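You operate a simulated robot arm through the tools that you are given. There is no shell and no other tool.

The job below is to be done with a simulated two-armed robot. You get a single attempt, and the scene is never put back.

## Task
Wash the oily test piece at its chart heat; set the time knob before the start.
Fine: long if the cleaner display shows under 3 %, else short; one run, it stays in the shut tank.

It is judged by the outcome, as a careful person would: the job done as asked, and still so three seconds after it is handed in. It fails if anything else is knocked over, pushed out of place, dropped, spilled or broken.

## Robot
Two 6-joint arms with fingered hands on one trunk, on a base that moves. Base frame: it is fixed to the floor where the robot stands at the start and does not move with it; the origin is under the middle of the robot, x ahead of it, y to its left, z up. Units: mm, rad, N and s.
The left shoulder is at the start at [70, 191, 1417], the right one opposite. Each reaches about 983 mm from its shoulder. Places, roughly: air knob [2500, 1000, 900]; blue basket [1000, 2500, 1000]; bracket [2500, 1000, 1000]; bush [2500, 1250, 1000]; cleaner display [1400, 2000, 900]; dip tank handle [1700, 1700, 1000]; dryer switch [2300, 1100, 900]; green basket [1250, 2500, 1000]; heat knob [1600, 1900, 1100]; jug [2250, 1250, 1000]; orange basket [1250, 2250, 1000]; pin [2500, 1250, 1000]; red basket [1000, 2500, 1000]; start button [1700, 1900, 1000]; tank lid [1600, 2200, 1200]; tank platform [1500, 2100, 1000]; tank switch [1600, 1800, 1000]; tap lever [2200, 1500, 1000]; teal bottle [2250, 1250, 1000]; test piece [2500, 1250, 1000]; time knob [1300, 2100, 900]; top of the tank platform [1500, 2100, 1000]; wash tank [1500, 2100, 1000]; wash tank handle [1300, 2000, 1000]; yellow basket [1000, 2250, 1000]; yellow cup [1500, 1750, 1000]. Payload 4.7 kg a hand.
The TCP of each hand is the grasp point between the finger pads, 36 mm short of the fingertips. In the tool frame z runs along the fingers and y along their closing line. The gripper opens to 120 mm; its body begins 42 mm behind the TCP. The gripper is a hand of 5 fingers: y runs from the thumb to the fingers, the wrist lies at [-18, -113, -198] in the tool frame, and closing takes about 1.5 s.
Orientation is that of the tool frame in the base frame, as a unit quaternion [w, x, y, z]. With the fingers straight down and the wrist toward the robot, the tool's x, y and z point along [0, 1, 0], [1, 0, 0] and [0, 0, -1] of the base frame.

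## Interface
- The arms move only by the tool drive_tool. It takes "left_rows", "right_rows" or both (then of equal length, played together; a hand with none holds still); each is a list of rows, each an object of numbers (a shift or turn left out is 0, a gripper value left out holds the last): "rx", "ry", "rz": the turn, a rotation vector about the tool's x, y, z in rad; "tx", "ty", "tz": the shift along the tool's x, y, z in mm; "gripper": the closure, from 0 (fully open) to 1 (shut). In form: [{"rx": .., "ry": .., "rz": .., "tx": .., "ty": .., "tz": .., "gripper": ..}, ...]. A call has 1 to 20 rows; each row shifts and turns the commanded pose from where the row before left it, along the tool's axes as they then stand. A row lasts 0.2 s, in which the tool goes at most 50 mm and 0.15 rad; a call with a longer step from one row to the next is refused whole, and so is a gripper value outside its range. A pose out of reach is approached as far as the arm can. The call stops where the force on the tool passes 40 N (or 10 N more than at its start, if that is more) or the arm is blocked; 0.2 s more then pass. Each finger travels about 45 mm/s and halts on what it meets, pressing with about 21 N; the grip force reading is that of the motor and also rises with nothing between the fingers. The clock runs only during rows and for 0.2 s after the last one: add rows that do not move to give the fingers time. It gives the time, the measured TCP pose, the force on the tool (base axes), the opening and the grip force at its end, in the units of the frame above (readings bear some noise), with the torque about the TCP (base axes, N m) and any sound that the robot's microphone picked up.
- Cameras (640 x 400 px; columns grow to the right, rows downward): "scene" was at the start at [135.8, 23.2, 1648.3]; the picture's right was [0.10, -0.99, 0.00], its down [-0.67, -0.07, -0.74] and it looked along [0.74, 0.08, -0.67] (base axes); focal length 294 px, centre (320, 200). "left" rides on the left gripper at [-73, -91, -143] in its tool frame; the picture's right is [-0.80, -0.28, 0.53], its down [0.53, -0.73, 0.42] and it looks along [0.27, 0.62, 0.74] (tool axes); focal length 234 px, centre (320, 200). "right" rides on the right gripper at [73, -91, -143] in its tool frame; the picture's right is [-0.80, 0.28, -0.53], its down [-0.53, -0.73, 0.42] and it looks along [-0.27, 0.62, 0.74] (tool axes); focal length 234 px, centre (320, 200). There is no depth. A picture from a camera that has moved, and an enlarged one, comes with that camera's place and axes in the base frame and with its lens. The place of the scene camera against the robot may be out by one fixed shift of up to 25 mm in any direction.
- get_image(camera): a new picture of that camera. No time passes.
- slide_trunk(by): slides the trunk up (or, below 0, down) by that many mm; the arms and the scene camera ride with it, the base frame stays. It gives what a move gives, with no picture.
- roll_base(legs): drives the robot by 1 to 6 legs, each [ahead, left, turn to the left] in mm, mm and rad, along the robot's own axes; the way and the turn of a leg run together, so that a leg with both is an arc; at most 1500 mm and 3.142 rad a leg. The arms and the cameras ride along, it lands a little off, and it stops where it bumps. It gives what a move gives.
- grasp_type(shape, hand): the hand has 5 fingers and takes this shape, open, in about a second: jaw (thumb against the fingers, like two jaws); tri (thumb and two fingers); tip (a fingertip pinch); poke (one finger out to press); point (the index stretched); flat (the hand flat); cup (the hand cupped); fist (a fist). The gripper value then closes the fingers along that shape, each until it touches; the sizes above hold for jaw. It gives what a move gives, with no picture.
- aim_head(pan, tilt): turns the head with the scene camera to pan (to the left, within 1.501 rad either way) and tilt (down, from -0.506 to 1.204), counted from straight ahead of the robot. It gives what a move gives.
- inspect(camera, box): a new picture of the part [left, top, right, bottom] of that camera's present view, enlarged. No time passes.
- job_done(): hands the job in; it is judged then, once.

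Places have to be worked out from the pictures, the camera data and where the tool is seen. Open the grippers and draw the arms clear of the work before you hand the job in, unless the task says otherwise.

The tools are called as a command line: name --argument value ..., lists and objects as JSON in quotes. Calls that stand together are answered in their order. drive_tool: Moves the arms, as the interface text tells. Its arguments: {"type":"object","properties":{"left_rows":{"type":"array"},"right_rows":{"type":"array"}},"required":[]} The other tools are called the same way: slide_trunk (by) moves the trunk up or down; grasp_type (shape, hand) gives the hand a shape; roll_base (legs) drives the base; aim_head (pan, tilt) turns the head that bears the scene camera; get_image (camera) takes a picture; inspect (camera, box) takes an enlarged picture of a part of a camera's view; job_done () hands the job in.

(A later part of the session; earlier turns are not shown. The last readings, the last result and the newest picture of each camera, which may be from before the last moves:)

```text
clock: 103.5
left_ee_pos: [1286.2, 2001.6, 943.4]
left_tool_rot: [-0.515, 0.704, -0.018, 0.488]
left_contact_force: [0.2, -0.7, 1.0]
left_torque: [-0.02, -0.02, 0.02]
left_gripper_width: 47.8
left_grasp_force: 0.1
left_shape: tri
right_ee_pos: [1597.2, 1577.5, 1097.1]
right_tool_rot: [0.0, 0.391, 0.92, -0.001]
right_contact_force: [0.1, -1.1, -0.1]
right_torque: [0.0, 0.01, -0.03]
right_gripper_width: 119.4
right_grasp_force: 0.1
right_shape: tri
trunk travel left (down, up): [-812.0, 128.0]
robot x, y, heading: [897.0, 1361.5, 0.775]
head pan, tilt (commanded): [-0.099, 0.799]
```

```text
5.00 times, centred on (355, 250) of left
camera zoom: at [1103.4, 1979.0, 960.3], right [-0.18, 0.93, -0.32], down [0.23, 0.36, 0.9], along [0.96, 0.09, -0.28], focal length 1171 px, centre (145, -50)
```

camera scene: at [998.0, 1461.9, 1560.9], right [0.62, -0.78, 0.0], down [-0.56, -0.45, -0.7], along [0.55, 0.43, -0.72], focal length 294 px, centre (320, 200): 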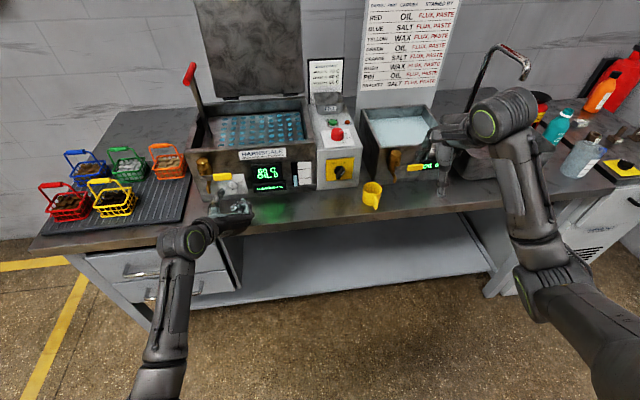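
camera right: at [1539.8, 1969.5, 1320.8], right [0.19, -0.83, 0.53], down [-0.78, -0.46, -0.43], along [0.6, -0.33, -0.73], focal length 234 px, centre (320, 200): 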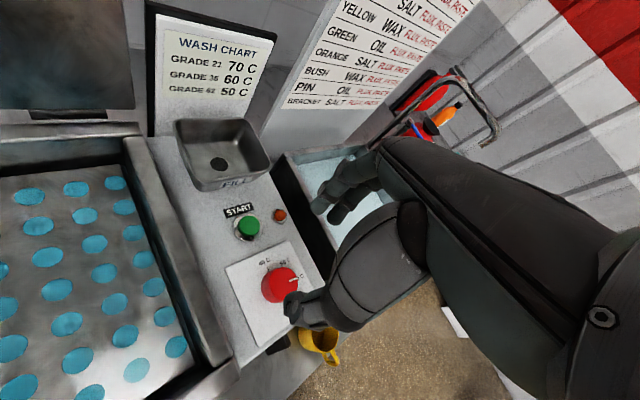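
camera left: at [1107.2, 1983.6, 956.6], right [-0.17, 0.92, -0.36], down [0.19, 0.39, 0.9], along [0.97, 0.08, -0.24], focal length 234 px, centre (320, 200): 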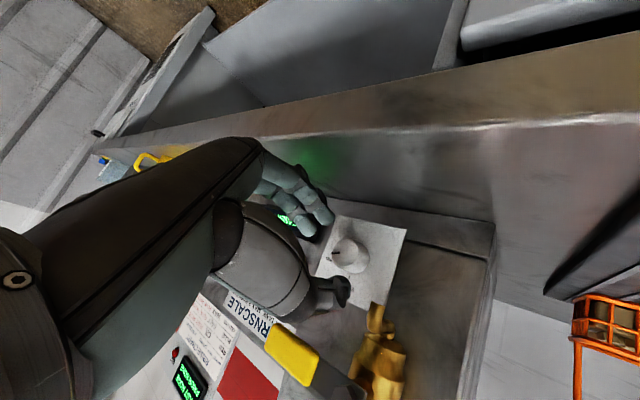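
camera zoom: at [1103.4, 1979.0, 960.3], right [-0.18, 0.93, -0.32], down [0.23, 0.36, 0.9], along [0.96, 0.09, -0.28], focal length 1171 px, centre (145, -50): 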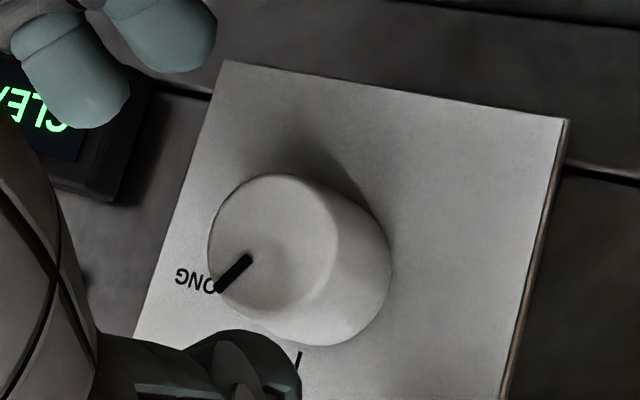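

The pointer is now about 36° clockwise of SHORT, so one more stroke of ~36° counter-clockwise is needed. Alignment is within a pixel; I advance 27 mm and close.

drive_tool --left_rows '[{"tz": 14}, {"tz": 13}, {}]'

inspect --camera "left" --box '[240, 160, 440, 360]'

```text
clock: 104.3
left_ee_pos: [1305.7, 2019.7, 943.1]
left_tool_rot: [-0.516, 0.704, -0.019, 0.488]
left_contact_force: [-0.1, 0.5, 1.1]
left_torque: [-0.01, 0.04, 0.03]
left_gripper_width: 47.6
left_grasp_force: 0.0
left_shape: tri
right_ee_pos: [1598.6, 1577.8, 1096.5]
right_tool_rot: [0.0, 0.39, 0.921, -0.001]
right_contact_force: [-1.0, -0.6, 0.0]
right_torque: [-0.02, -0.01, 0.0]
right_gripper_width: 120.0
right_grasp_force: 0.1
right_shape: tri
trunk travel left (down, up): [-812.0, 128.0]
robot x, y, heading: [895.2, 1363.3, 0.769]
head pan, tilt (commanded): [-0.099, 0.799]
```

```text
2.00 times, centred on (340, 260) of left
camera zoom: at [1122.9, 1998.2, 960.4], right [-0.18, 0.93, -0.32], down [0.23, 0.36, 0.9], along [0.96, 0.09, -0.28], focal length 468 px, centre (280, 80)
```

zoom: 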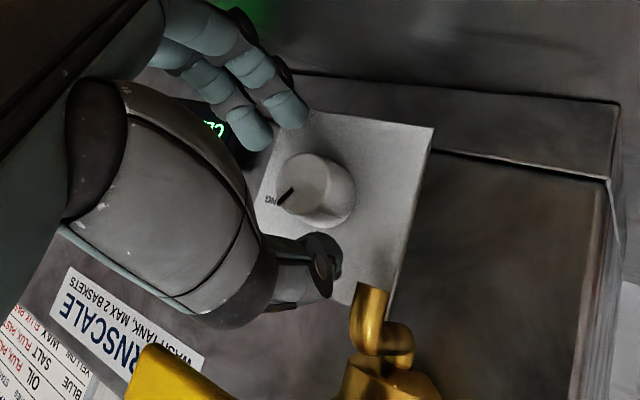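

Perfect alignment. I close on the knob and then turn counter-clockwise 0.63 rad.

drive_tool --left_rows '[{"gripper": 0.7}, {"gripper": 0.8}, {"gripper": 0.85}, {"gripper": 0.85}, {"gripper": 0.85}, {"gripper": 0.85}]'

drive_tool --left_rows '[{"rz": -0.105}, {"rz": -0.105}, {"rz": -0.105}, {"rz": -0.105}, {"rz": -0.105}, {"rz": -0.105}, {}]'

inspect --camera "left" --box '[240, 160, 440, 360]'

inspect --camera "scene" --box '[205, 165, 265, 215]'

```text
clock: 105.7
left_ee_pos: [1306.4, 2019.4, 943.4]
left_tool_rot: [-0.516, 0.704, -0.018, 0.488]
left_contact_force: [-0.7, 0.5, 3.7]
left_torque: [0.06, -0.08, 0.02]
left_gripper_width: 17.8
left_grasp_force: 20.5
left_shape: tri
right_ee_pos: [1596.1, 1577.5, 1095.1]
right_tool_rot: [0.0, 0.391, 0.92, 0.0]
right_contact_force: [-0.2, -0.2, 0.2]
right_torque: [0.01, 0.04, 0.02]
right_gripper_width: 119.5
right_grasp_force: 0.0
right_shape: tri
trunk travel left (down, up): [-812.0, 128.0]
robot x, y, heading: [896.9, 1363.6, 0.769]
head pan, tilt (commanded): [-0.099, 0.799]
```

```text
clock: 107.3
left_ee_pos: [1305.1, 2019.7, 944.2]
left_tool_rot: [-0.339, 0.675, 0.202, 0.624]
left_contact_force: [-3.6, 4.6, 5.3]
left_torque: [0.15, -0.13, 0.18]
left_gripper_width: 17.6
left_grasp_force: 20.9
left_shape: tri
right_ee_pos: [1597.4, 1577.9, 1097.3]
right_tool_rot: [-0.001, 0.391, 0.92, -0.001]
right_contact_force: [-0.2, 0.0, 0.0]
right_torque: [0.02, 0.02, 0.0]
right_gripper_width: 119.7
right_grasp_force: 0.0
right_shape: tri
trunk travel left (down, up): [-812.0, 128.0]
robot x, y, heading: [895.9, 1364.8, 0.773]
head pan, tilt (commanded): [-0.099, 0.799]
```

```text
2.00 times, centred on (340, 260) of left
camera zoom: at [1129.8, 1991.6, 889.3], right [0.06, 0.69, -0.72], down [-0.14, 0.72, 0.68], along [0.99, 0.06, 0.14], focal length 468 px, centre (280, 80)
```

zoom: 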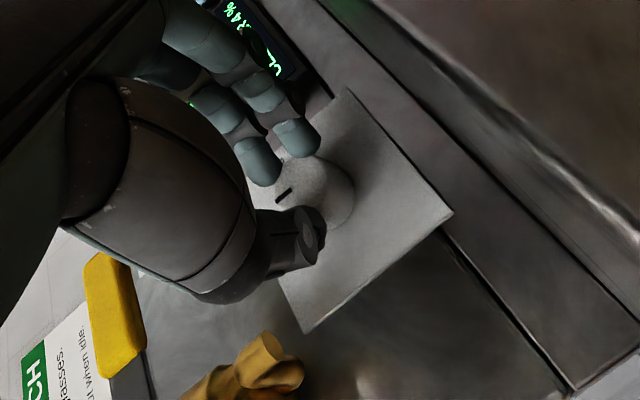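

```text
8.00 times, centred on (235, 190) of scene
camera zoom: at [997.3, 1462.4, 1560.9], right [0.62, -0.78, 0.0], down [-0.56, -0.45, -0.7], along [0.55, 0.43, -0.72], focal length 2354 px, centre (1000, 280)
```

zoom: 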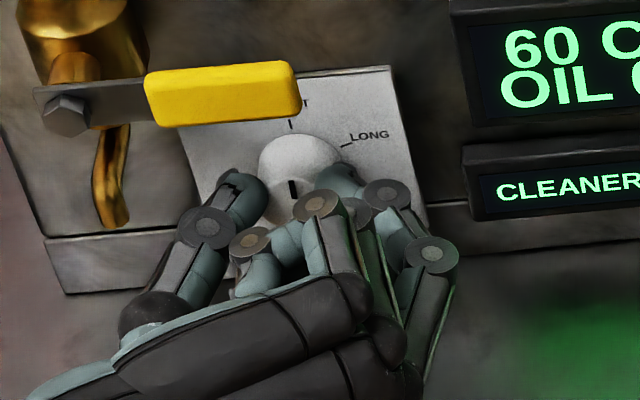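

The pointer now stands straight at SHORT in both views. I open and draw the hand back, then verify.

drive_tool --left_rows '[{"gripper": 0.62}, {"gripper": 0.62}, {"gripper": 0.62}, {"gripper": 0.62}, {"tz": -20}, {"tz": -20}, {"tz": -20}, {}]'

inspect --camera "scene" --box '[205, 165, 265, 215]'

inspect --camera "left" --box '[300, 180, 460, 320]'

```text
clock: 109.1
left_ee_pos: [1262.3, 1977.2, 941.0]
left_tool_rot: [-0.339, 0.676, 0.201, 0.623]
left_contact_force: [0.7, -0.4, -0.6]
left_torque: [0.0, -0.03, 0.0]
left_gripper_width: 45.0
left_grasp_force: 0.1
left_shape: tri
right_ee_pos: [1599.3, 1577.8, 1097.2]
right_tool_rot: [0.0, 0.391, 0.92, -0.001]
right_contact_force: [0.8, 0.6, 1.0]
right_torque: [-0.01, 0.01, 0.05]
right_gripper_width: 119.9
right_grasp_force: 0.0
right_shape: tri
trunk travel left (down, up): [-812.0, 128.0]
robot x, y, heading: [896.1, 1364.3, 0.772]
head pan, tilt (commanded): [-0.099, 0.799]
```

```text
8.00 times, centred on (235, 190) of scene
camera zoom: at [998.7, 1462.7, 1560.7], right [0.62, -0.78, 0.0], down [-0.56, -0.45, -0.7], along [0.55, 0.43, -0.72], focal length 2354 px, centre (1000, 280)
```

zoom: 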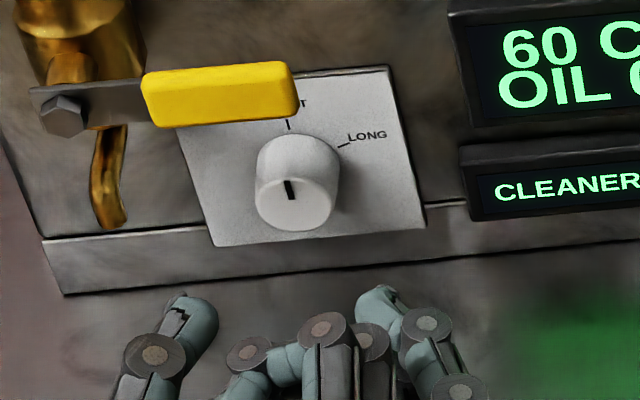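

```text
2.86 times, centred on (380, 250) of left
camera zoom: at [1088.2, 1948.5, 887.7], right [0.06, 0.69, -0.72], down [-0.13, 0.72, 0.68], along [0.99, 0.06, 0.14], focal length 669 px, centre (149, 57)
```

zoom: 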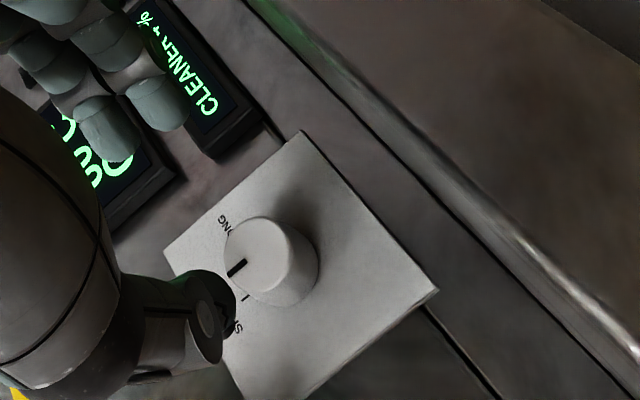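

The time knob is at SHORT. I back the base away 150 mm and then bring the left hand back to a fingers-down pose, so I can study the tank's platform and lever before fetching the part.

roll_base --legs '[[-150, 0, 0]]'

drive_tool --left_rows '[{"rz": -0.1, "tx": 30}, {"rz": -0.1, "tx": 30}, {"ry": -0.13, "tx": 30}, {"ry": -0.13, "tx": 30}, {"ry": -0.13}, {"ry": -0.13}, {"ry": -0.13}, {"ry": -0.13}, {"ry": -0.13}, {"ry": -0.13}, {"ry": -0.13}, {"ry": -0.13}, {"ry": -0.13}, {"ry": -0.14}, {"gripper": 0}, {}]'

get_image --camera "scene"

```text
clock: 110.5
left_ee_pos: [1158.7, 1872.6, 941.1]
left_tool_rot: [-0.339, 0.676, 0.201, 0.623]
left_contact_force: [-0.8, -0.5, 0.0]
left_torque: [0.02, -0.01, 0.0]
left_gripper_width: 45.2
left_grasp_force: 0.0
left_shape: tri
right_ee_pos: [1493.7, 1475.5, 1095.7]
right_tool_rot: [-0.001, 0.39, 0.921, -0.002]
right_contact_force: [-0.3, 0.8, -0.4]
right_torque: [0.02, 0.03, 0.01]
right_gripper_width: 119.6
right_grasp_force: 0.2
right_shape: tri
trunk travel left (down, up): [-812.0, 128.0]
robot x, y, heading: [792.2, 1255.8, 0.775]
head pan, tilt (commanded): [-0.099, 0.799]
```

```text
clock: 113.9
left_ee_pos: [1167.2, 1868.2, 1061.3]
left_tool_rot: [-0.006, 0.924, 0.383, 0.002]
left_contact_force: [0.3, -0.4, -0.1]
left_torque: [-0.06, 0.0, -0.02]
left_gripper_width: 98.1
left_grasp_force: 0.1
left_shape: tri
right_ee_pos: [1493.5, 1472.5, 1097.5]
right_tool_rot: [0.0, 0.39, 0.921, -0.001]
right_contact_force: [0.9, -0.3, 0.2]
right_torque: [-0.02, 0.0, 0.0]
right_gripper_width: 119.7
right_grasp_force: 0.1
right_shape: tri
trunk travel left (down, up): [-812.0, 128.0]
robot x, y, heading: [794.5, 1259.4, 0.771]
head pan, tilt (commanded): [-0.099, 0.799]
```

```text
taken
camera scene: at [892.2, 1358.8, 1560.7], right [0.62, -0.78, 0.0], down [-0.56, -0.45, -0.7], along [0.55, 0.43, -0.72], focal length 294 px, centre (320, 200)
```

scene: 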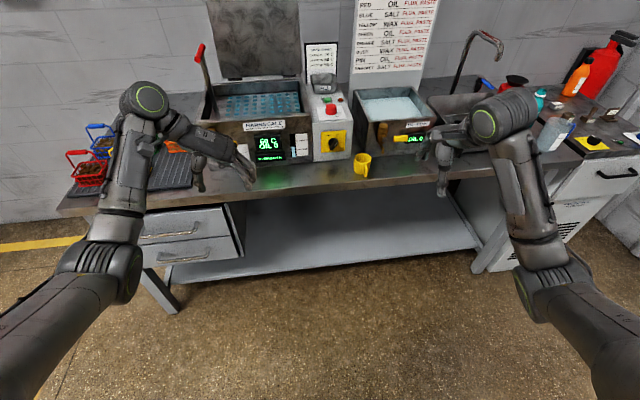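

Now I yaw the left hand back to the standard pose and raise the trunk again.

drive_tool --left_rows '[{"rz": -0.1428}, {"rz": -0.1428}, {"rz": -0.1428}, {"rz": -0.1428}, {"rz": -0.1428}, {"rz": -0.1428}, {"rz": -0.1428}, {"rz": -0.1428}, {"rz": -0.1428}, {"rz": -0.1428}, {"rz": -0.1428}, {}]'

slide_trunk --by 120

aim_head --pan 0.1 --tilt 0.6

get_image --camera "scene"

get_image --camera "left"

```text
clock: 116.5
left_ee_pos: [1165.5, 1869.6, 1060.5]
left_tool_rot: [-0.003, 0.381, 0.925, 0.005]
left_contact_force: [0.4, 0.0, -0.4]
left_torque: [0.0, 0.02, -0.01]
left_gripper_width: 119.6
left_grasp_force: 0.0
left_shape: tri
right_ee_pos: [1491.3, 1474.5, 1096.6]
right_tool_rot: [0.0, 0.39, 0.921, -0.001]
right_contact_force: [0.8, 0.0, -0.5]
right_torque: [-0.01, -0.01, -0.01]
right_gripper_width: 119.8
right_grasp_force: 0.1
right_shape: tri
trunk travel left (down, up): [-812.0, 128.0]
robot x, y, heading: [788.5, 1257.8, 0.77]
head pan, tilt (commanded): [-0.099, 0.799]
```

```text
clock: 118.0
left_ee_pos: [1167.0, 1867.8, 1180.0]
left_tool_rot: [-0.002, 0.382, 0.924, 0.005]
left_contact_force: [-0.3, -0.4, 0.4]
left_torque: [0.0, 0.03, 0.01]
left_gripper_width: 119.6
left_grasp_force: 0.0
left_shape: tri
right_ee_pos: [1492.8, 1474.3, 1215.6]
right_tool_rot: [0.0, 0.39, 0.921, -0.001]
right_contact_force: [-0.1, -0.7, 0.3]
right_torque: [-0.02, 0.02, -0.02]
right_gripper_width: 119.9
right_grasp_force: 0.2
right_shape: tri
trunk travel left (down, up): [-932.0, 8.0]
robot x, y, heading: [793.0, 1257.7, 0.778]
head pan, tilt (commanded): [-0.099, 0.799]
```

```text
clock: 118.7
left_ee_pos: [1166.4, 1868.5, 1180.3]
left_tool_rot: [-0.002, 0.382, 0.924, 0.006]
left_contact_force: [-0.2, -0.2, -0.6]
left_torque: [0.03, -0.02, -0.02]
left_gripper_width: 119.5
left_grasp_force: 0.0
left_shape: tri
right_ee_pos: [1492.2, 1474.2, 1215.6]
right_tool_rot: [0.0, 0.391, 0.92, 0.0]
right_contact_force: [0.3, 0.1, -0.1]
right_torque: [0.05, 0.06, 0.03]
right_gripper_width: 119.7
right_grasp_force: 0.0
right_shape: tri
trunk travel left (down, up): [-932.0, 8.0]
robot x, y, heading: [791.8, 1258.0, 0.771]
head pan, tilt (commanded): [0.099, 0.6]
```

```text
taken
camera scene: at [886.2, 1376.2, 1697.5], right [0.76, -0.64, 0.0], down [-0.36, -0.43, -0.82], along [0.53, 0.63, -0.57], focal length 294 px, centre (320, 200)
```

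scene: 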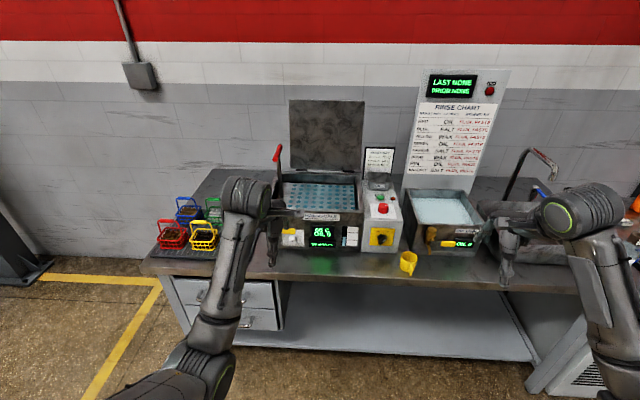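

```text
taken
camera left: at [1153.5, 1750.0, 1321.7], right [0.37, -0.76, -0.54], down [-0.89, -0.14, -0.43], along [0.25, 0.64, -0.73], focal length 234 px, centre (320, 200)
```

left: 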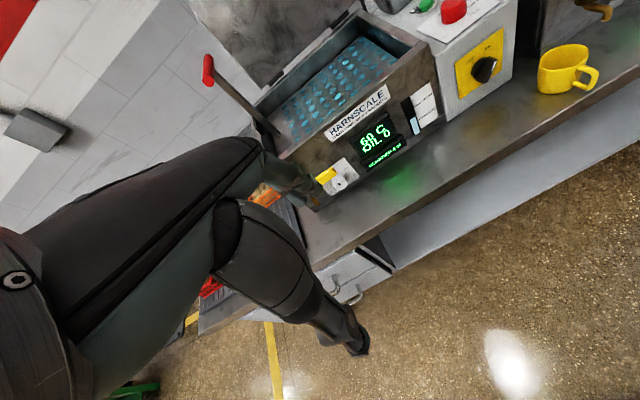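

I enlarge the tank and lever in the left-hand and scene views.

inspect --camera "left" --box '[190, 10, 450, 180]'

inspect --camera "scene" --box '[260, 90, 420, 260]'

```text
2.35 times, centred on (320, 95) of left
camera zoom: at [1153.5, 1750.0, 1321.7], right [0.37, -0.76, -0.54], down [-0.89, -0.14, -0.43], along [0.25, 0.64, -0.73], focal length 551 px, centre (320, 447)
```

zoom: 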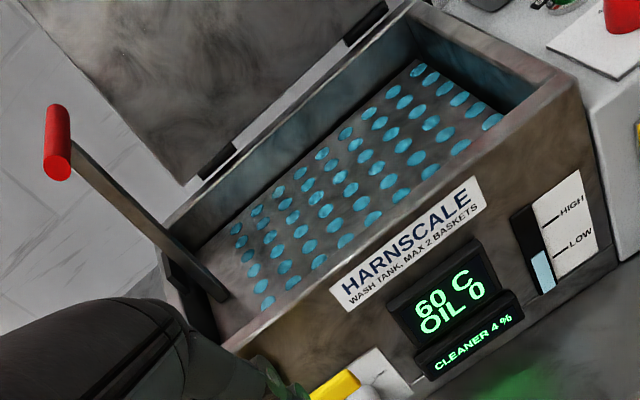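

```text
2.35 times, centred on (340, 175) of scene
camera zoom: at [886.2, 1376.2, 1697.5], right [0.76, -0.64, 0.0], down [-0.36, -0.43, -0.82], along [0.53, 0.63, -0.57], focal length 692 px, centre (273, 259)
```

zoom: 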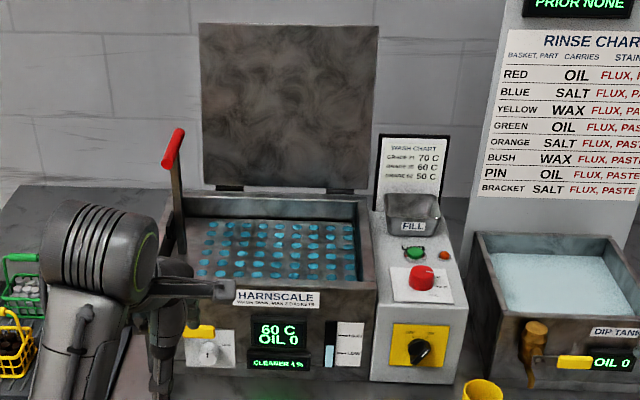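

The platform is raised well above the liquid and carries a red T-grip handle, so it will have to be pushed down later. Now I go for the test piece: first park the left hand higher and wider, then drive right to the dryer.

drive_tool --left_rows '[{"tx": 36, "ty": -12, "tz": -20}, {"tx": 36, "ty": -12, "tz": -20}, {"tx": 36, "ty": -12, "tz": -20}, {"tx": 36, "ty": -12, "tz": -20}, {}]'

roll_base --legs '[[0, -1000, 0]]'

aim_head --pan -0.15 --tilt 0.65

get_image --camera "scene"

```text
clock: 119.9
left_ee_pos: [1030.2, 1935.4, 1260.9]
left_tool_rot: [0.0, 0.383, 0.924, 0.006]
left_contact_force: [-0.3, 0.1, 0.0]
left_torque: [0.04, 0.04, 0.0]
left_gripper_width: 119.6
left_grasp_force: 0.1
left_shape: tri
right_ee_pos: [1492.6, 1473.2, 1216.7]
right_tool_rot: [-0.002, 0.39, 0.921, -0.001]
right_contact_force: [0.8, -0.4, 0.3]
right_torque: [0.05, 0.0, 0.03]
right_gripper_width: 119.8
right_grasp_force: 0.1
right_shape: tri
trunk travel left (down, up): [-932.0, 8.0]
robot x, y, heading: [787.7, 1261.3, 0.772]
head pan, tilt (commanded): [0.099, 0.6]
```

```text
clock: 125.2
left_ee_pos: [1734.7, 1212.8, 1261.9]
left_tool_rot: [-0.001, 0.382, 0.924, 0.007]
left_contact_force: [0.2, 0.4, 0.0]
left_torque: [0.01, -0.01, 0.0]
left_gripper_width: 119.4
left_grasp_force: 0.0
left_shape: tri
right_ee_pos: [2196.9, 751.4, 1217.6]
right_tool_rot: [0.0, 0.39, 0.921, -0.001]
right_contact_force: [0.9, 0.5, -0.5]
right_torque: [-0.01, 0.04, 0.02]
right_gripper_width: 119.6
right_grasp_force: 0.1
right_shape: tri
trunk travel left (down, up): [-932.0, 8.0]
robot x, y, heading: [1499.2, 536.7, 0.775]
head pan, tilt (commanded): [0.099, 0.6]
```

```text
clock: 126.0
left_ee_pos: [1735.0, 1210.4, 1262.4]
left_tool_rot: [0.0, 0.383, 0.924, 0.007]
left_contact_force: [-0.4, 0.7, -0.3]
left_torque: [0.0, 0.0, 0.01]
left_gripper_width: 119.7
left_grasp_force: 0.0
left_shape: tri
right_ee_pos: [2196.2, 751.0, 1216.6]
right_tool_rot: [0.0, 0.39, 0.921, -0.001]
right_contact_force: [0.4, -0.1, 0.1]
right_torque: [-0.02, -0.02, 0.03]
right_gripper_width: 119.5
right_grasp_force: 0.2
right_shape: tri
trunk travel left (down, up): [-932.0, 8.0]
robot x, y, heading: [1494.8, 533.0, 0.775]
head pan, tilt (commanded): [-0.15, 0.649]
```

```text
taken
camera scene: at [1605.5, 635.1, 1693.3], right [0.58, -0.81, 0.0], down [-0.49, -0.35, -0.8], along [0.65, 0.47, -0.6], focal length 294 px, centre (320, 200)
```

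scene: 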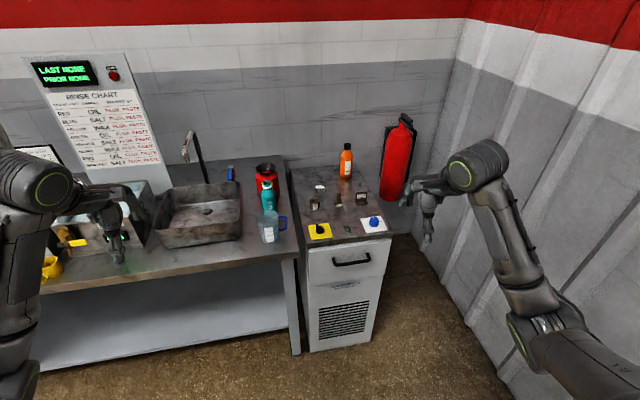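

The path ahead is clear. I advance 300 mm toward the dryer.

roll_base --legs '[[300, 0, 0]]'

aim_head --pan -0.1 --tilt 0.8

get_image --camera "scene"

get_image --camera "right"

```text
clock: 128.0
left_ee_pos: [1952.7, 1419.1, 1262.6]
left_tool_rot: [0.0, 0.384, 0.923, 0.008]
left_contact_force: [0.0, -1.0, -0.9]
left_torque: [0.01, 0.01, -0.02]
left_gripper_width: 119.4
left_grasp_force: 0.0
left_shape: tri
right_ee_pos: [2414.1, 957.2, 1217.5]
right_tool_rot: [-0.001, 0.391, 0.92, 0.0]
right_contact_force: [-0.1, -1.1, 0.0]
right_torque: [0.01, -0.03, -0.01]
right_gripper_width: 119.6
right_grasp_force: 0.1
right_shape: tri
trunk travel left (down, up): [-932.0, 8.0]
robot x, y, heading: [1715.2, 742.4, 0.768]
head pan, tilt (commanded): [-0.15, 0.649]
```

```text
clock: 128.7
left_ee_pos: [1954.6, 1421.1, 1259.2]
left_tool_rot: [0.0, 0.384, 0.923, 0.007]
left_contact_force: [-0.2, 1.0, 0.3]
left_torque: [0.02, -0.02, -0.02]
left_gripper_width: 119.7
left_grasp_force: 0.1
left_shape: tri
right_ee_pos: [2414.7, 958.1, 1217.4]
right_tool_rot: [0.0, 0.392, 0.92, -0.001]
right_contact_force: [-0.5, -0.2, -0.7]
right_torque: [-0.01, 0.02, 0.0]
right_gripper_width: 119.8
right_grasp_force: 0.1
right_shape: tri
trunk travel left (down, up): [-932.0, 8.0]
robot x, y, heading: [1715.9, 748.9, 0.768]
head pan, tilt (commanded): [-0.099, 0.799]
```

```text
taken
camera scene: at [1815.0, 845.2, 1680.8], right [0.62, -0.78, 0.0], down [-0.56, -0.44, -0.7], along [0.55, 0.43, -0.72], focal length 294 px, centre (320, 200)
```

scene: 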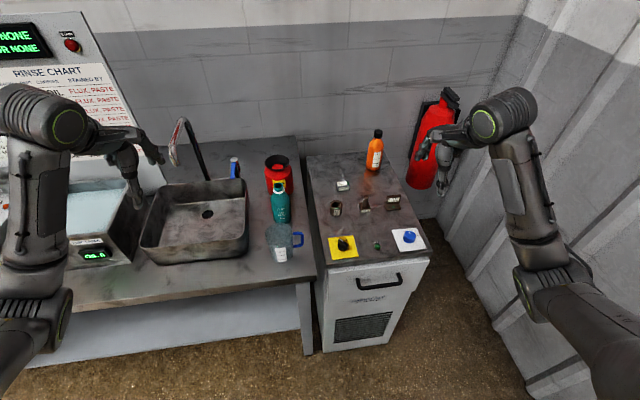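

```text
taken
camera right: at [2299.3, 947.8, 1359.4], right [0.76, -0.39, 0.52], down [-0.16, -0.89, -0.42], along [0.63, 0.24, -0.74], focal length 234 px, centre (320, 200)
```

right: 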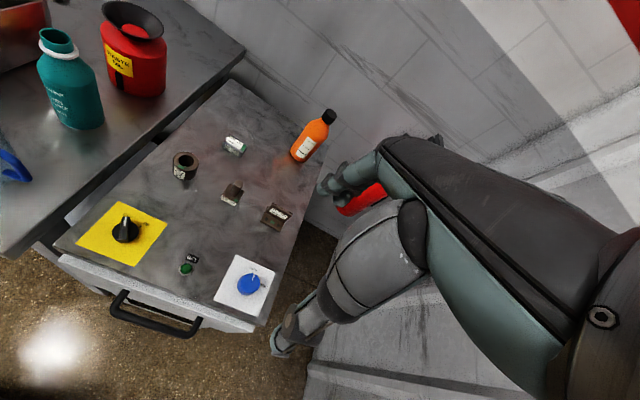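

The block is at about [2510, 1260]. I raise the left hand 100 mm (to stay clear of the tap) while lowering the trunk 100 mm, then move 100 mm closer.

drive_tool --left_rows '[{"tz": -33, "tx": 10}, {"tz": -33, "tx": 10}, {"tz": -33, "tx": 10}, {}]'

slide_trunk --by -100

roll_base --legs '[[100, 0, 0]]'

get_image --camera "scene"

get_image --camera "right"

```text
clock: 129.7
left_ee_pos: [1927.1, 1461.3, 1347.5]
left_tool_rot: [0.003, 0.386, 0.922, 0.008]
left_contact_force: [0.4, -0.4, -0.3]
left_torque: [0.04, 0.01, 0.0]
left_gripper_width: 119.8
left_grasp_force: 0.2
left_shape: tri
left hand out of reach, approached as far as the arm can: row 1, 2, 3
right_ee_pos: [2413.9, 958.9, 1216.7]
right_tool_rot: [0.0, 0.39, 0.921, -0.001]
right_contact_force: [-0.1, 0.0, 0.5]
right_torque: [0.0, -0.01, 0.01]
right_gripper_width: 119.4
right_grasp_force: 0.1
right_shape: tri
trunk travel left (down, up): [-932.0, 8.0]
robot x, y, heading: [1712.0, 746.9, 0.772]
head pan, tilt (commanded): [-0.099, 0.799]
```

```text
clock: 131.0
left_ee_pos: [1927.7, 1461.7, 1248.0]
left_tool_rot: [0.004, 0.386, 0.922, 0.008]
left_contact_force: [0.3, 0.8, 0.3]
left_torque: [0.04, -0.01, 0.0]
left_gripper_width: 119.7
left_grasp_force: 0.1
left_shape: tri
right_ee_pos: [2415.1, 958.4, 1116.7]
right_tool_rot: [0.0, 0.392, 0.92, -0.001]
right_contact_force: [0.2, -0.1, 0.9]
right_torque: [0.03, 0.04, -0.02]
right_gripper_width: 119.7
right_grasp_force: 0.1
right_shape: tri
trunk travel left (down, up): [-832.0, 108.0]
robot x, y, heading: [1712.3, 743.4, 0.769]
head pan, tilt (commanded): [-0.099, 0.799]
```

```text
clock: 132.2
left_ee_pos: [1997.6, 1530.6, 1248.5]
left_tool_rot: [0.004, 0.386, 0.922, 0.009]
left_contact_force: [0.0, -0.2, -0.1]
left_torque: [0.0, 0.02, -0.03]
left_gripper_width: 119.8
left_grasp_force: 0.1
left_shape: tri
right_ee_pos: [2485.7, 1026.2, 1117.2]
right_tool_rot: [-0.001, 0.392, 0.92, -0.001]
right_contact_force: [0.3, 0.3, 0.2]
right_torque: [0.0, -0.02, -0.01]
right_gripper_width: 119.7
right_grasp_force: 0.1
right_shape: tri
trunk travel left (down, up): [-832.0, 108.0]
robot x, y, heading: [1786.6, 814.3, 0.767]
head pan, tilt (commanded): [-0.099, 0.799]
```

```text
taken
camera scene: at [1885.3, 913.1, 1581.0], right [0.62, -0.78, 0.0], down [-0.56, -0.44, -0.7], along [0.55, 0.43, -0.72], focal length 294 px, centre (320, 200)
```

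scene: 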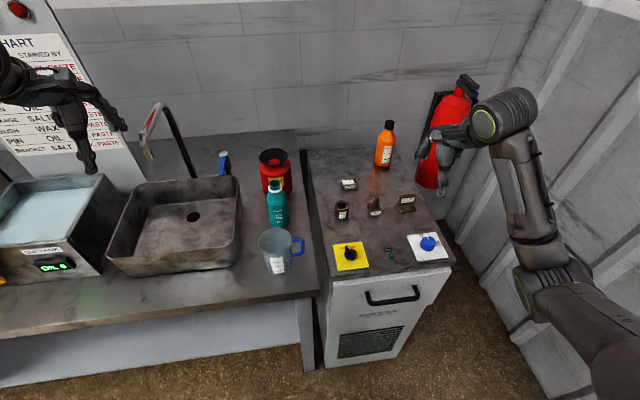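

```text
taken
camera right: at [2370.1, 1015.6, 1260.2], right [0.76, -0.39, 0.52], down [-0.16, -0.89, -0.42], along [0.63, 0.24, -0.74], focal length 234 px, centre (320, 200)
```

right: 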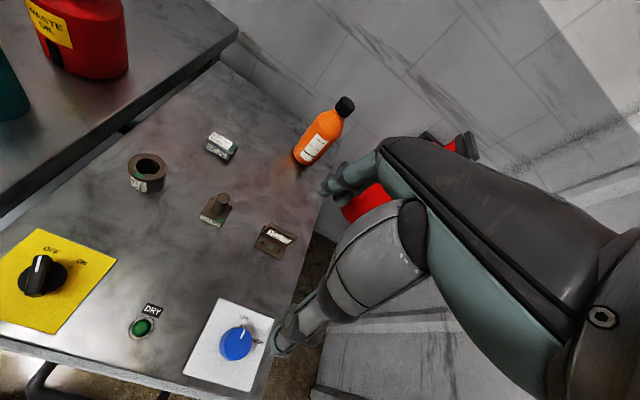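

Block ray gives about [2511, 1257], top z ≈ 910. I move the right hand left first, then forward to a spot above and slightly short of the block.

drive_tool --right_rows '[{"tx": 37}, {"tx": 37}, {"tx": 37}, {"tx": 37}, {"ty": 36}, {"ty": 36}, {"ty": 36}, {"ty": 36}, {}]'

get_image --camera "right"

get_image --camera "scene"

```text
clock: 134.2
left_ee_pos: [1999.4, 1531.3, 1247.4]
left_tool_rot: [0.003, 0.386, 0.923, 0.007]
left_contact_force: [0.2, -0.2, 0.1]
left_torque: [0.01, 0.02, 0.04]
left_gripper_width: 119.8
left_grasp_force: 0.0
left_shape: tri
right_ee_pos: [2491.9, 1235.6, 1112.8]
right_tool_rot: [-0.001, 0.393, 0.92, -0.001]
right_contact_force: [-0.6, 0.2, -0.1]
right_torque: [0.05, 0.01, 0.0]
right_gripper_width: 119.8
right_grasp_force: 0.0
right_shape: tri
right hand out of reach, approached as far as the arm can: row 3
trunk travel left (down, up): [-832.0, 108.0]
robot x, y, heading: [1785.9, 812.7, 0.77]
head pan, tilt (commanded): [-0.099, 0.799]
```

```text
taken
camera right: at [2375.6, 1224.3, 1255.7], right [0.76, -0.39, 0.52], down [-0.16, -0.89, -0.42], along [0.63, 0.24, -0.74], focal length 234 px, centre (320, 200)
```

right: 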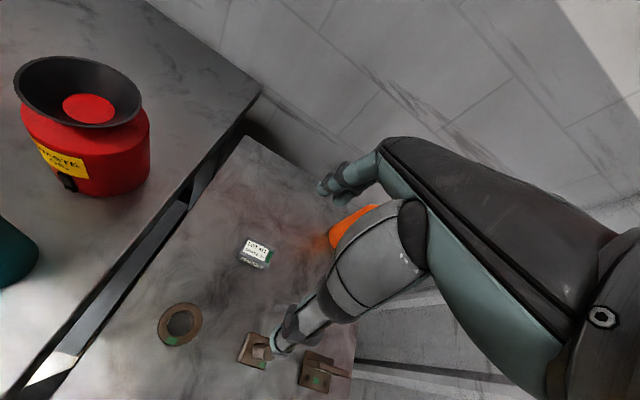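

```text
taken
camera scene: at [1886.0, 913.7, 1580.8], right [0.62, -0.78, 0.0], down [-0.56, -0.44, -0.7], along [0.55, 0.43, -0.72], focal length 294 px, centre (320, 200)
```

scene: 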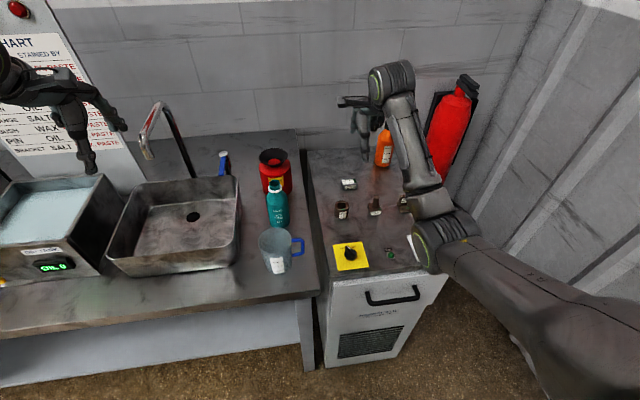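

I enlarge the block from this nearly overhead view.

inspect --camera "right" --box '[210, 210, 310, 300]'

```text
4.44 times, centred on (260, 255) of right
camera zoom: at [2375.6, 1224.3, 1255.7], right [0.76, -0.39, 0.52], down [-0.16, -0.89, -0.42], along [0.63, 0.24, -0.74], focal length 1041 px, centre (587, -44)
```

zoom: 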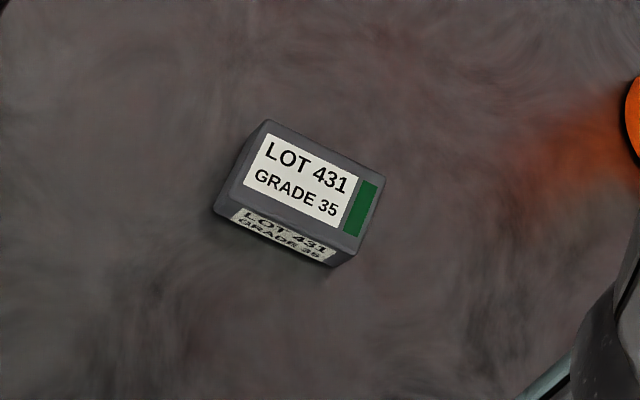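

The block centre works out at about [2522, 1276], top z ≈ 896, turned ~6° from the hand. I rotate slightly, centre over it, set the opening, and descend to z ≈ 990 for a check.

drive_tool --right_rows '[{"rz": -0.11, "gripper": 0.35}, {"tx": 2.5, "ty": 25}, {"ty": 25.3}, {"tz": 40}, {"tz": 40}, {"tz": 40}, {}]'

get_image --camera "right"

inspect --camera "scene" --box '[300, 110, 460, 240]'

```text
clock: 135.8
left_ee_pos: [1999.6, 1530.3, 1248.6]
left_tool_rot: [0.004, 0.386, 0.923, 0.008]
left_contact_force: [0.0, 1.0, 0.2]
left_torque: [0.05, 0.02, -0.01]
left_gripper_width: 119.8
left_grasp_force: 0.0
left_shape: tri
right_ee_pos: [2521.0, 1274.4, 992.3]
right_tool_rot: [0.0, 0.341, 0.94, -0.001]
right_contact_force: [0.0, 0.1, -0.1]
right_torque: [-0.03, 0.01, -0.03]
right_gripper_width: 78.1
right_grasp_force: 0.2
right_shape: tri
trunk travel left (down, up): [-832.0, 108.0]
robot x, y, heading: [1782.2, 812.4, 0.764]
head pan, tilt (commanded): [-0.099, 0.799]
```

```text
taken
camera right: at [2407.7, 1251.2, 1134.9], right [0.8, -0.3, 0.52], down [-0.06, -0.9, -0.42], along [0.6, 0.3, -0.74], focal length 234 px, centre (320, 200)
```

right: 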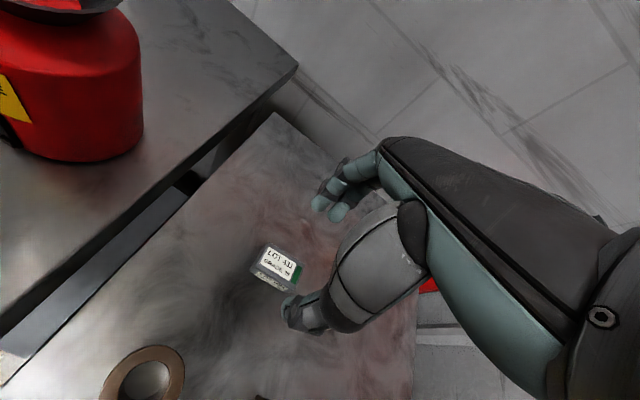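

```text
3.08 times, centred on (380, 175) of scene
camera zoom: at [1886.2, 913.8, 1580.8], right [0.62, -0.78, 0.0], down [-0.56, -0.44, -0.7], along [0.55, 0.43, -0.72], focal length 905 px, centre (135, 277)
```

zoom: 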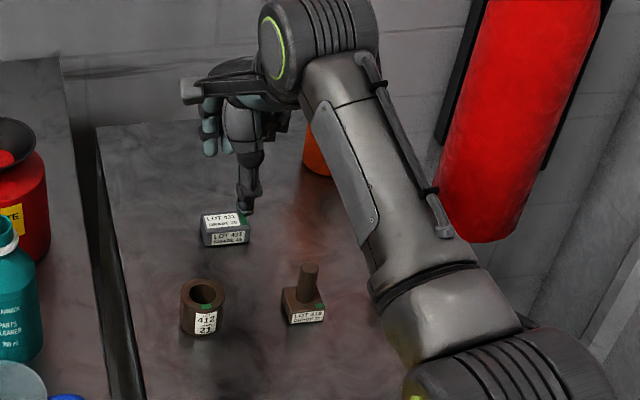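

I enlarge the block in the right camera to fine-tune.

inspect --camera "right" --box '[230, 180, 360, 340]'

```text
2.50 times, centred on (295, 260) of right
camera zoom: at [2407.7, 1251.2, 1134.9], right [0.8, -0.3, 0.52], down [-0.06, -0.9, -0.42], along [0.6, 0.3, -0.74], focal length 585 px, centre (382, 50)
```

zoom: 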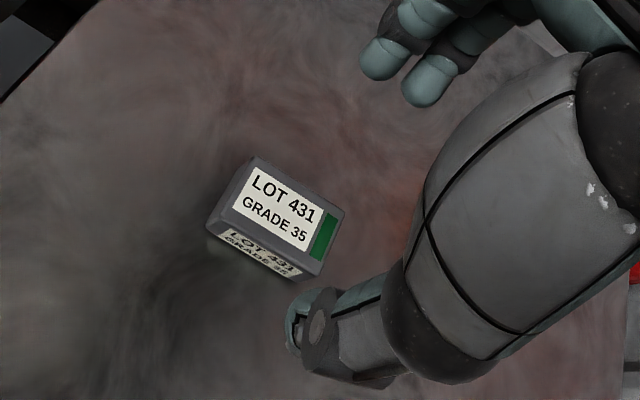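

The block is ~4 mm forward of the TCP axis. I correct and descend toward the table in decreasing steps.

drive_tool --right_rows '[{"tx": 0.8, "ty": 4}, {"tz": 25}, {"tz": 22}, {}]'

inspect --camera "right" --box '[230, 180, 360, 340]'

inspect --camera "scene" --box '[320, 130, 420, 210]'

```text
clock: 136.8
left_ee_pos: [1999.2, 1531.8, 1248.9]
left_tool_rot: [0.003, 0.386, 0.922, 0.008]
left_contact_force: [-0.8, -0.1, 1.1]
left_torque: [-0.02, -0.02, -0.03]
left_gripper_width: 119.7
left_grasp_force: 0.1
left_shape: tri
right_ee_pos: [2523.9, 1278.1, 946.5]
right_tool_rot: [0.0, 0.342, 0.94, 0.0]
right_contact_force: [0.4, -0.4, 0.3]
right_torque: [0.01, -0.02, -0.03]
right_gripper_width: 78.2
right_grasp_force: 0.0
right_shape: tri
trunk travel left (down, up): [-832.0, 108.0]
robot x, y, heading: [1784.7, 812.5, 0.765]
head pan, tilt (commanded): [-0.099, 0.799]
```

```text
2.50 times, centred on (295, 260) of right
camera zoom: at [2409.4, 1255.2, 1088.5], right [0.8, -0.3, 0.52], down [-0.06, -0.9, -0.42], along [0.6, 0.3, -0.74], focal length 585 px, centre (382, 50)
```

zoom: 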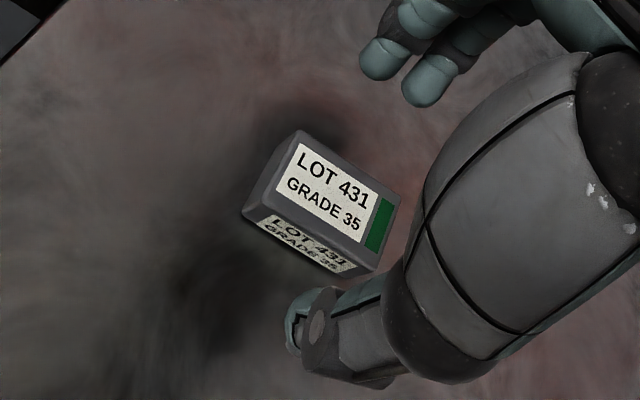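

```text
5.00 times, centred on (370, 170) of scene
camera zoom: at [1886.1, 914.2, 1580.8], right [0.62, -0.78, 0.0], down [-0.56, -0.44, -0.7], along [0.55, 0.43, -0.72], focal length 1471 px, centre (70, 350)
```

zoom: 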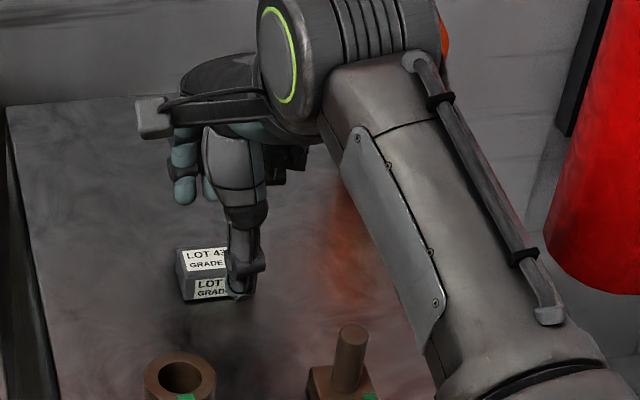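

The thumb is a bit to the right of the block's middle, so I shift 9 mm left and descend 12 mm more.

drive_tool --right_rows '[{"tx": 9}, {"tz": 6}, {"tz": 6}, {}]'

inspect --camera "scene" --box '[320, 130, 420, 210]'

inspect --camera "right" --box '[230, 180, 360, 340]'

```text
clock: 137.8
left_ee_pos: [1998.9, 1531.1, 1247.7]
left_tool_rot: [0.003, 0.386, 0.922, 0.008]
left_contact_force: [0.0, 0.6, 0.2]
left_torque: [-0.01, 0.0, 0.03]
left_gripper_width: 119.9
left_grasp_force: 0.1
left_shape: tri
right_ee_pos: [2514.8, 1283.9, 932.4]
right_tool_rot: [-0.001, 0.341, 0.94, -0.001]
right_contact_force: [-0.3, 0.5, -0.7]
right_torque: [0.01, -0.02, 0.0]
right_gripper_width: 78.4
right_grasp_force: 0.1
right_shape: tri
trunk travel left (down, up): [-832.0, 108.0]
robot x, y, heading: [1784.1, 816.8, 0.771]
head pan, tilt (commanded): [-0.099, 0.799]
```

```text
5.00 times, centred on (370, 170) of scene
camera zoom: at [1886.1, 914.4, 1580.7], right [0.62, -0.78, 0.0], down [-0.56, -0.44, -0.7], along [0.55, 0.43, -0.72], focal length 1471 px, centre (70, 350)
```

zoom: 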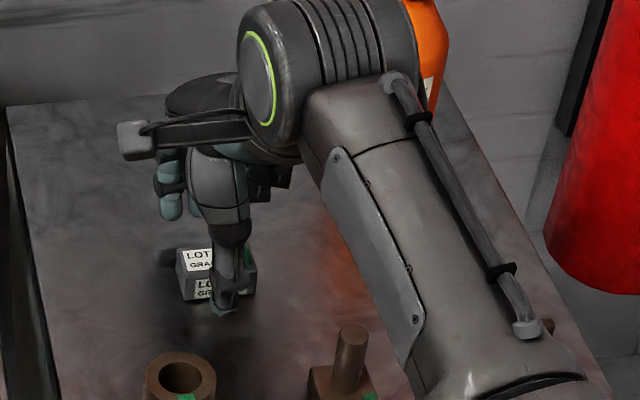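

```text
2.50 times, centred on (295, 260) of right
camera zoom: at [2402.3, 1261.2, 1075.7], right [0.8, -0.3, 0.52], down [-0.06, -0.9, -0.42], along [0.6, 0.3, -0.74], focal length 585 px, centre (382, 50)
```

zoom: 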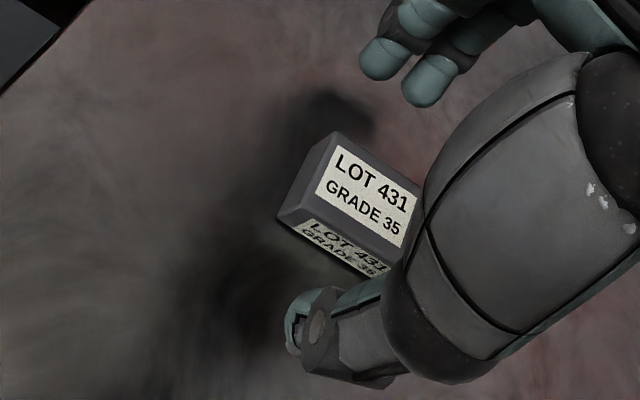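

The thumb now faces the block's middle, and fingers lie behind it. I close the hand on the block.

drive_tool --right_rows '[{"tz": 2, "gripper": 0.5}, {"gripper": 0.65}, {"gripper": 0.8}, {"gripper": 0.9}, {"gripper": 0.9}, {"gripper": 0.9}, {"gripper": 0.9}, {"gripper": 0.9}]'

inspect --camera "right" --box '[230, 180, 360, 340]'

inspect --camera "scene" --box '[320, 130, 420, 210]'

```text
clock: 139.6
left_ee_pos: [1998.8, 1530.8, 1249.1]
left_tool_rot: [0.004, 0.385, 0.923, 0.008]
left_contact_force: [-0.1, 0.1, 0.7]
left_torque: [0.0, -0.02, -0.04]
left_gripper_width: 119.7
left_grasp_force: 0.0
left_shape: tri
right_ee_pos: [2516.5, 1285.0, 930.8]
right_tool_rot: [-0.001, 0.341, 0.94, 0.0]
right_contact_force: [0.5, 0.5, 2.9]
right_torque: [-0.03, 0.03, -0.01]
right_gripper_width: 26.4
right_grasp_force: 21.6
right_shape: tri
trunk travel left (down, up): [-832.0, 108.0]
robot x, y, heading: [1788.3, 817.2, 0.763]
head pan, tilt (commanded): [-0.099, 0.799]
```

```text
2.50 times, centred on (295, 260) of right
camera zoom: at [2402.2, 1261.1, 1074.4], right [0.8, -0.3, 0.52], down [-0.06, -0.9, -0.42], along [0.6, 0.3, -0.74], focal length 585 px, centre (382, 50)
```

zoom: 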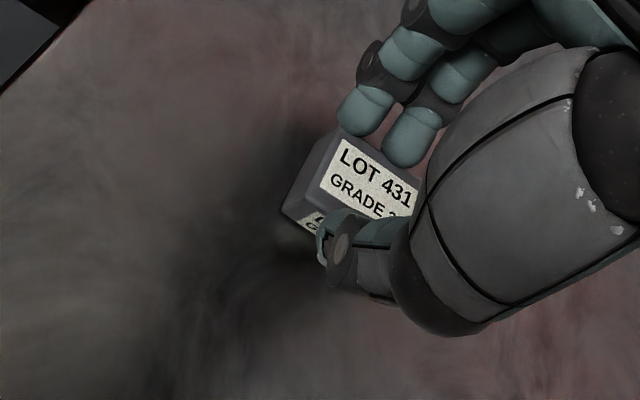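

```text
5.00 times, centred on (370, 170) of scene
camera zoom: at [1886.0, 914.0, 1580.8], right [0.62, -0.78, 0.0], down [-0.56, -0.44, -0.7], along [0.55, 0.43, -0.72], focal length 1471 px, centre (70, 350)
```

zoom: 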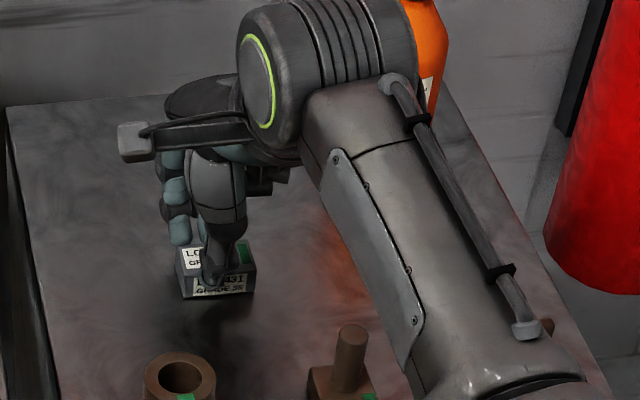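

The block is held (26 mm, 21.6 N). I lift slowly and check the hold.

drive_tool --right_rows '[{"tz": -15}, {"tz": -20}, {"tz": -25}, {"tz": -30}, {}]'

inspect --camera "right" --box '[230, 180, 360, 340]'

get_image --camera "scene"

```text
clock: 140.8
left_ee_pos: [1998.1, 1530.6, 1248.7]
left_tool_rot: [0.004, 0.386, 0.922, 0.008]
left_contact_force: [0.0, 0.9, 0.2]
left_torque: [0.0, 0.02, 0.01]
left_gripper_width: 119.6
left_grasp_force: 0.0
left_shape: tri
right_ee_pos: [2517.4, 1283.8, 1021.9]
right_tool_rot: [-0.001, 0.342, 0.94, -0.001]
right_contact_force: [-0.2, 0.7, 0.4]
right_torque: [0.02, -0.02, 0.01]
right_gripper_width: 20.6
right_grasp_force: 20.9
right_shape: tri
trunk travel left (down, up): [-832.0, 108.0]
robot x, y, heading: [1784.1, 812.9, 0.764]
head pan, tilt (commanded): [-0.099, 0.799]
```

```text
2.50 times, centred on (295, 260) of right
camera zoom: at [2403.4, 1260.6, 1164.1], right [0.8, -0.3, 0.52], down [-0.06, -0.9, -0.42], along [0.6, 0.3, -0.74], focal length 585 px, centre (382, 50)
```

zoom: 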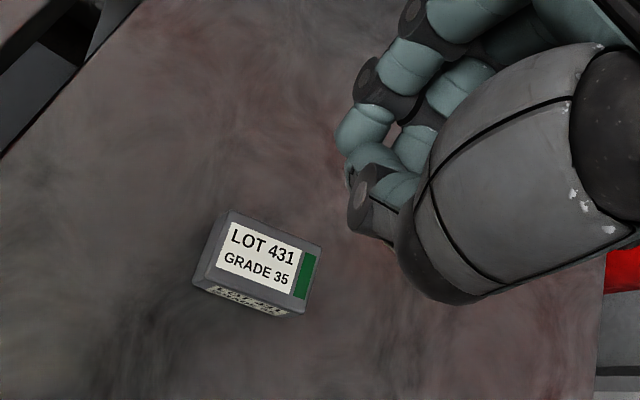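

```text
taken
camera scene: at [1886.6, 914.3, 1580.7], right [0.62, -0.78, 0.0], down [-0.56, -0.44, -0.7], along [0.55, 0.43, -0.72], focal length 294 px, centre (320, 200)
```

scene: 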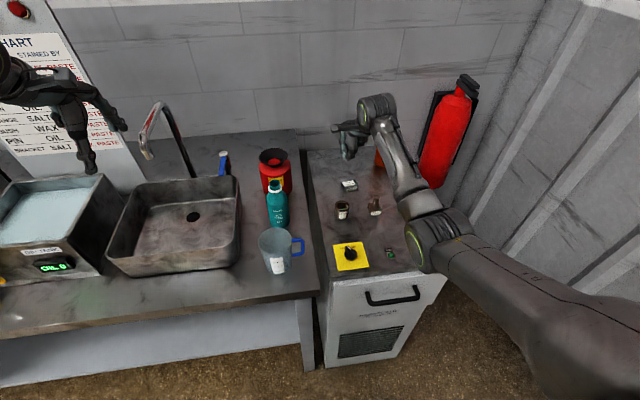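

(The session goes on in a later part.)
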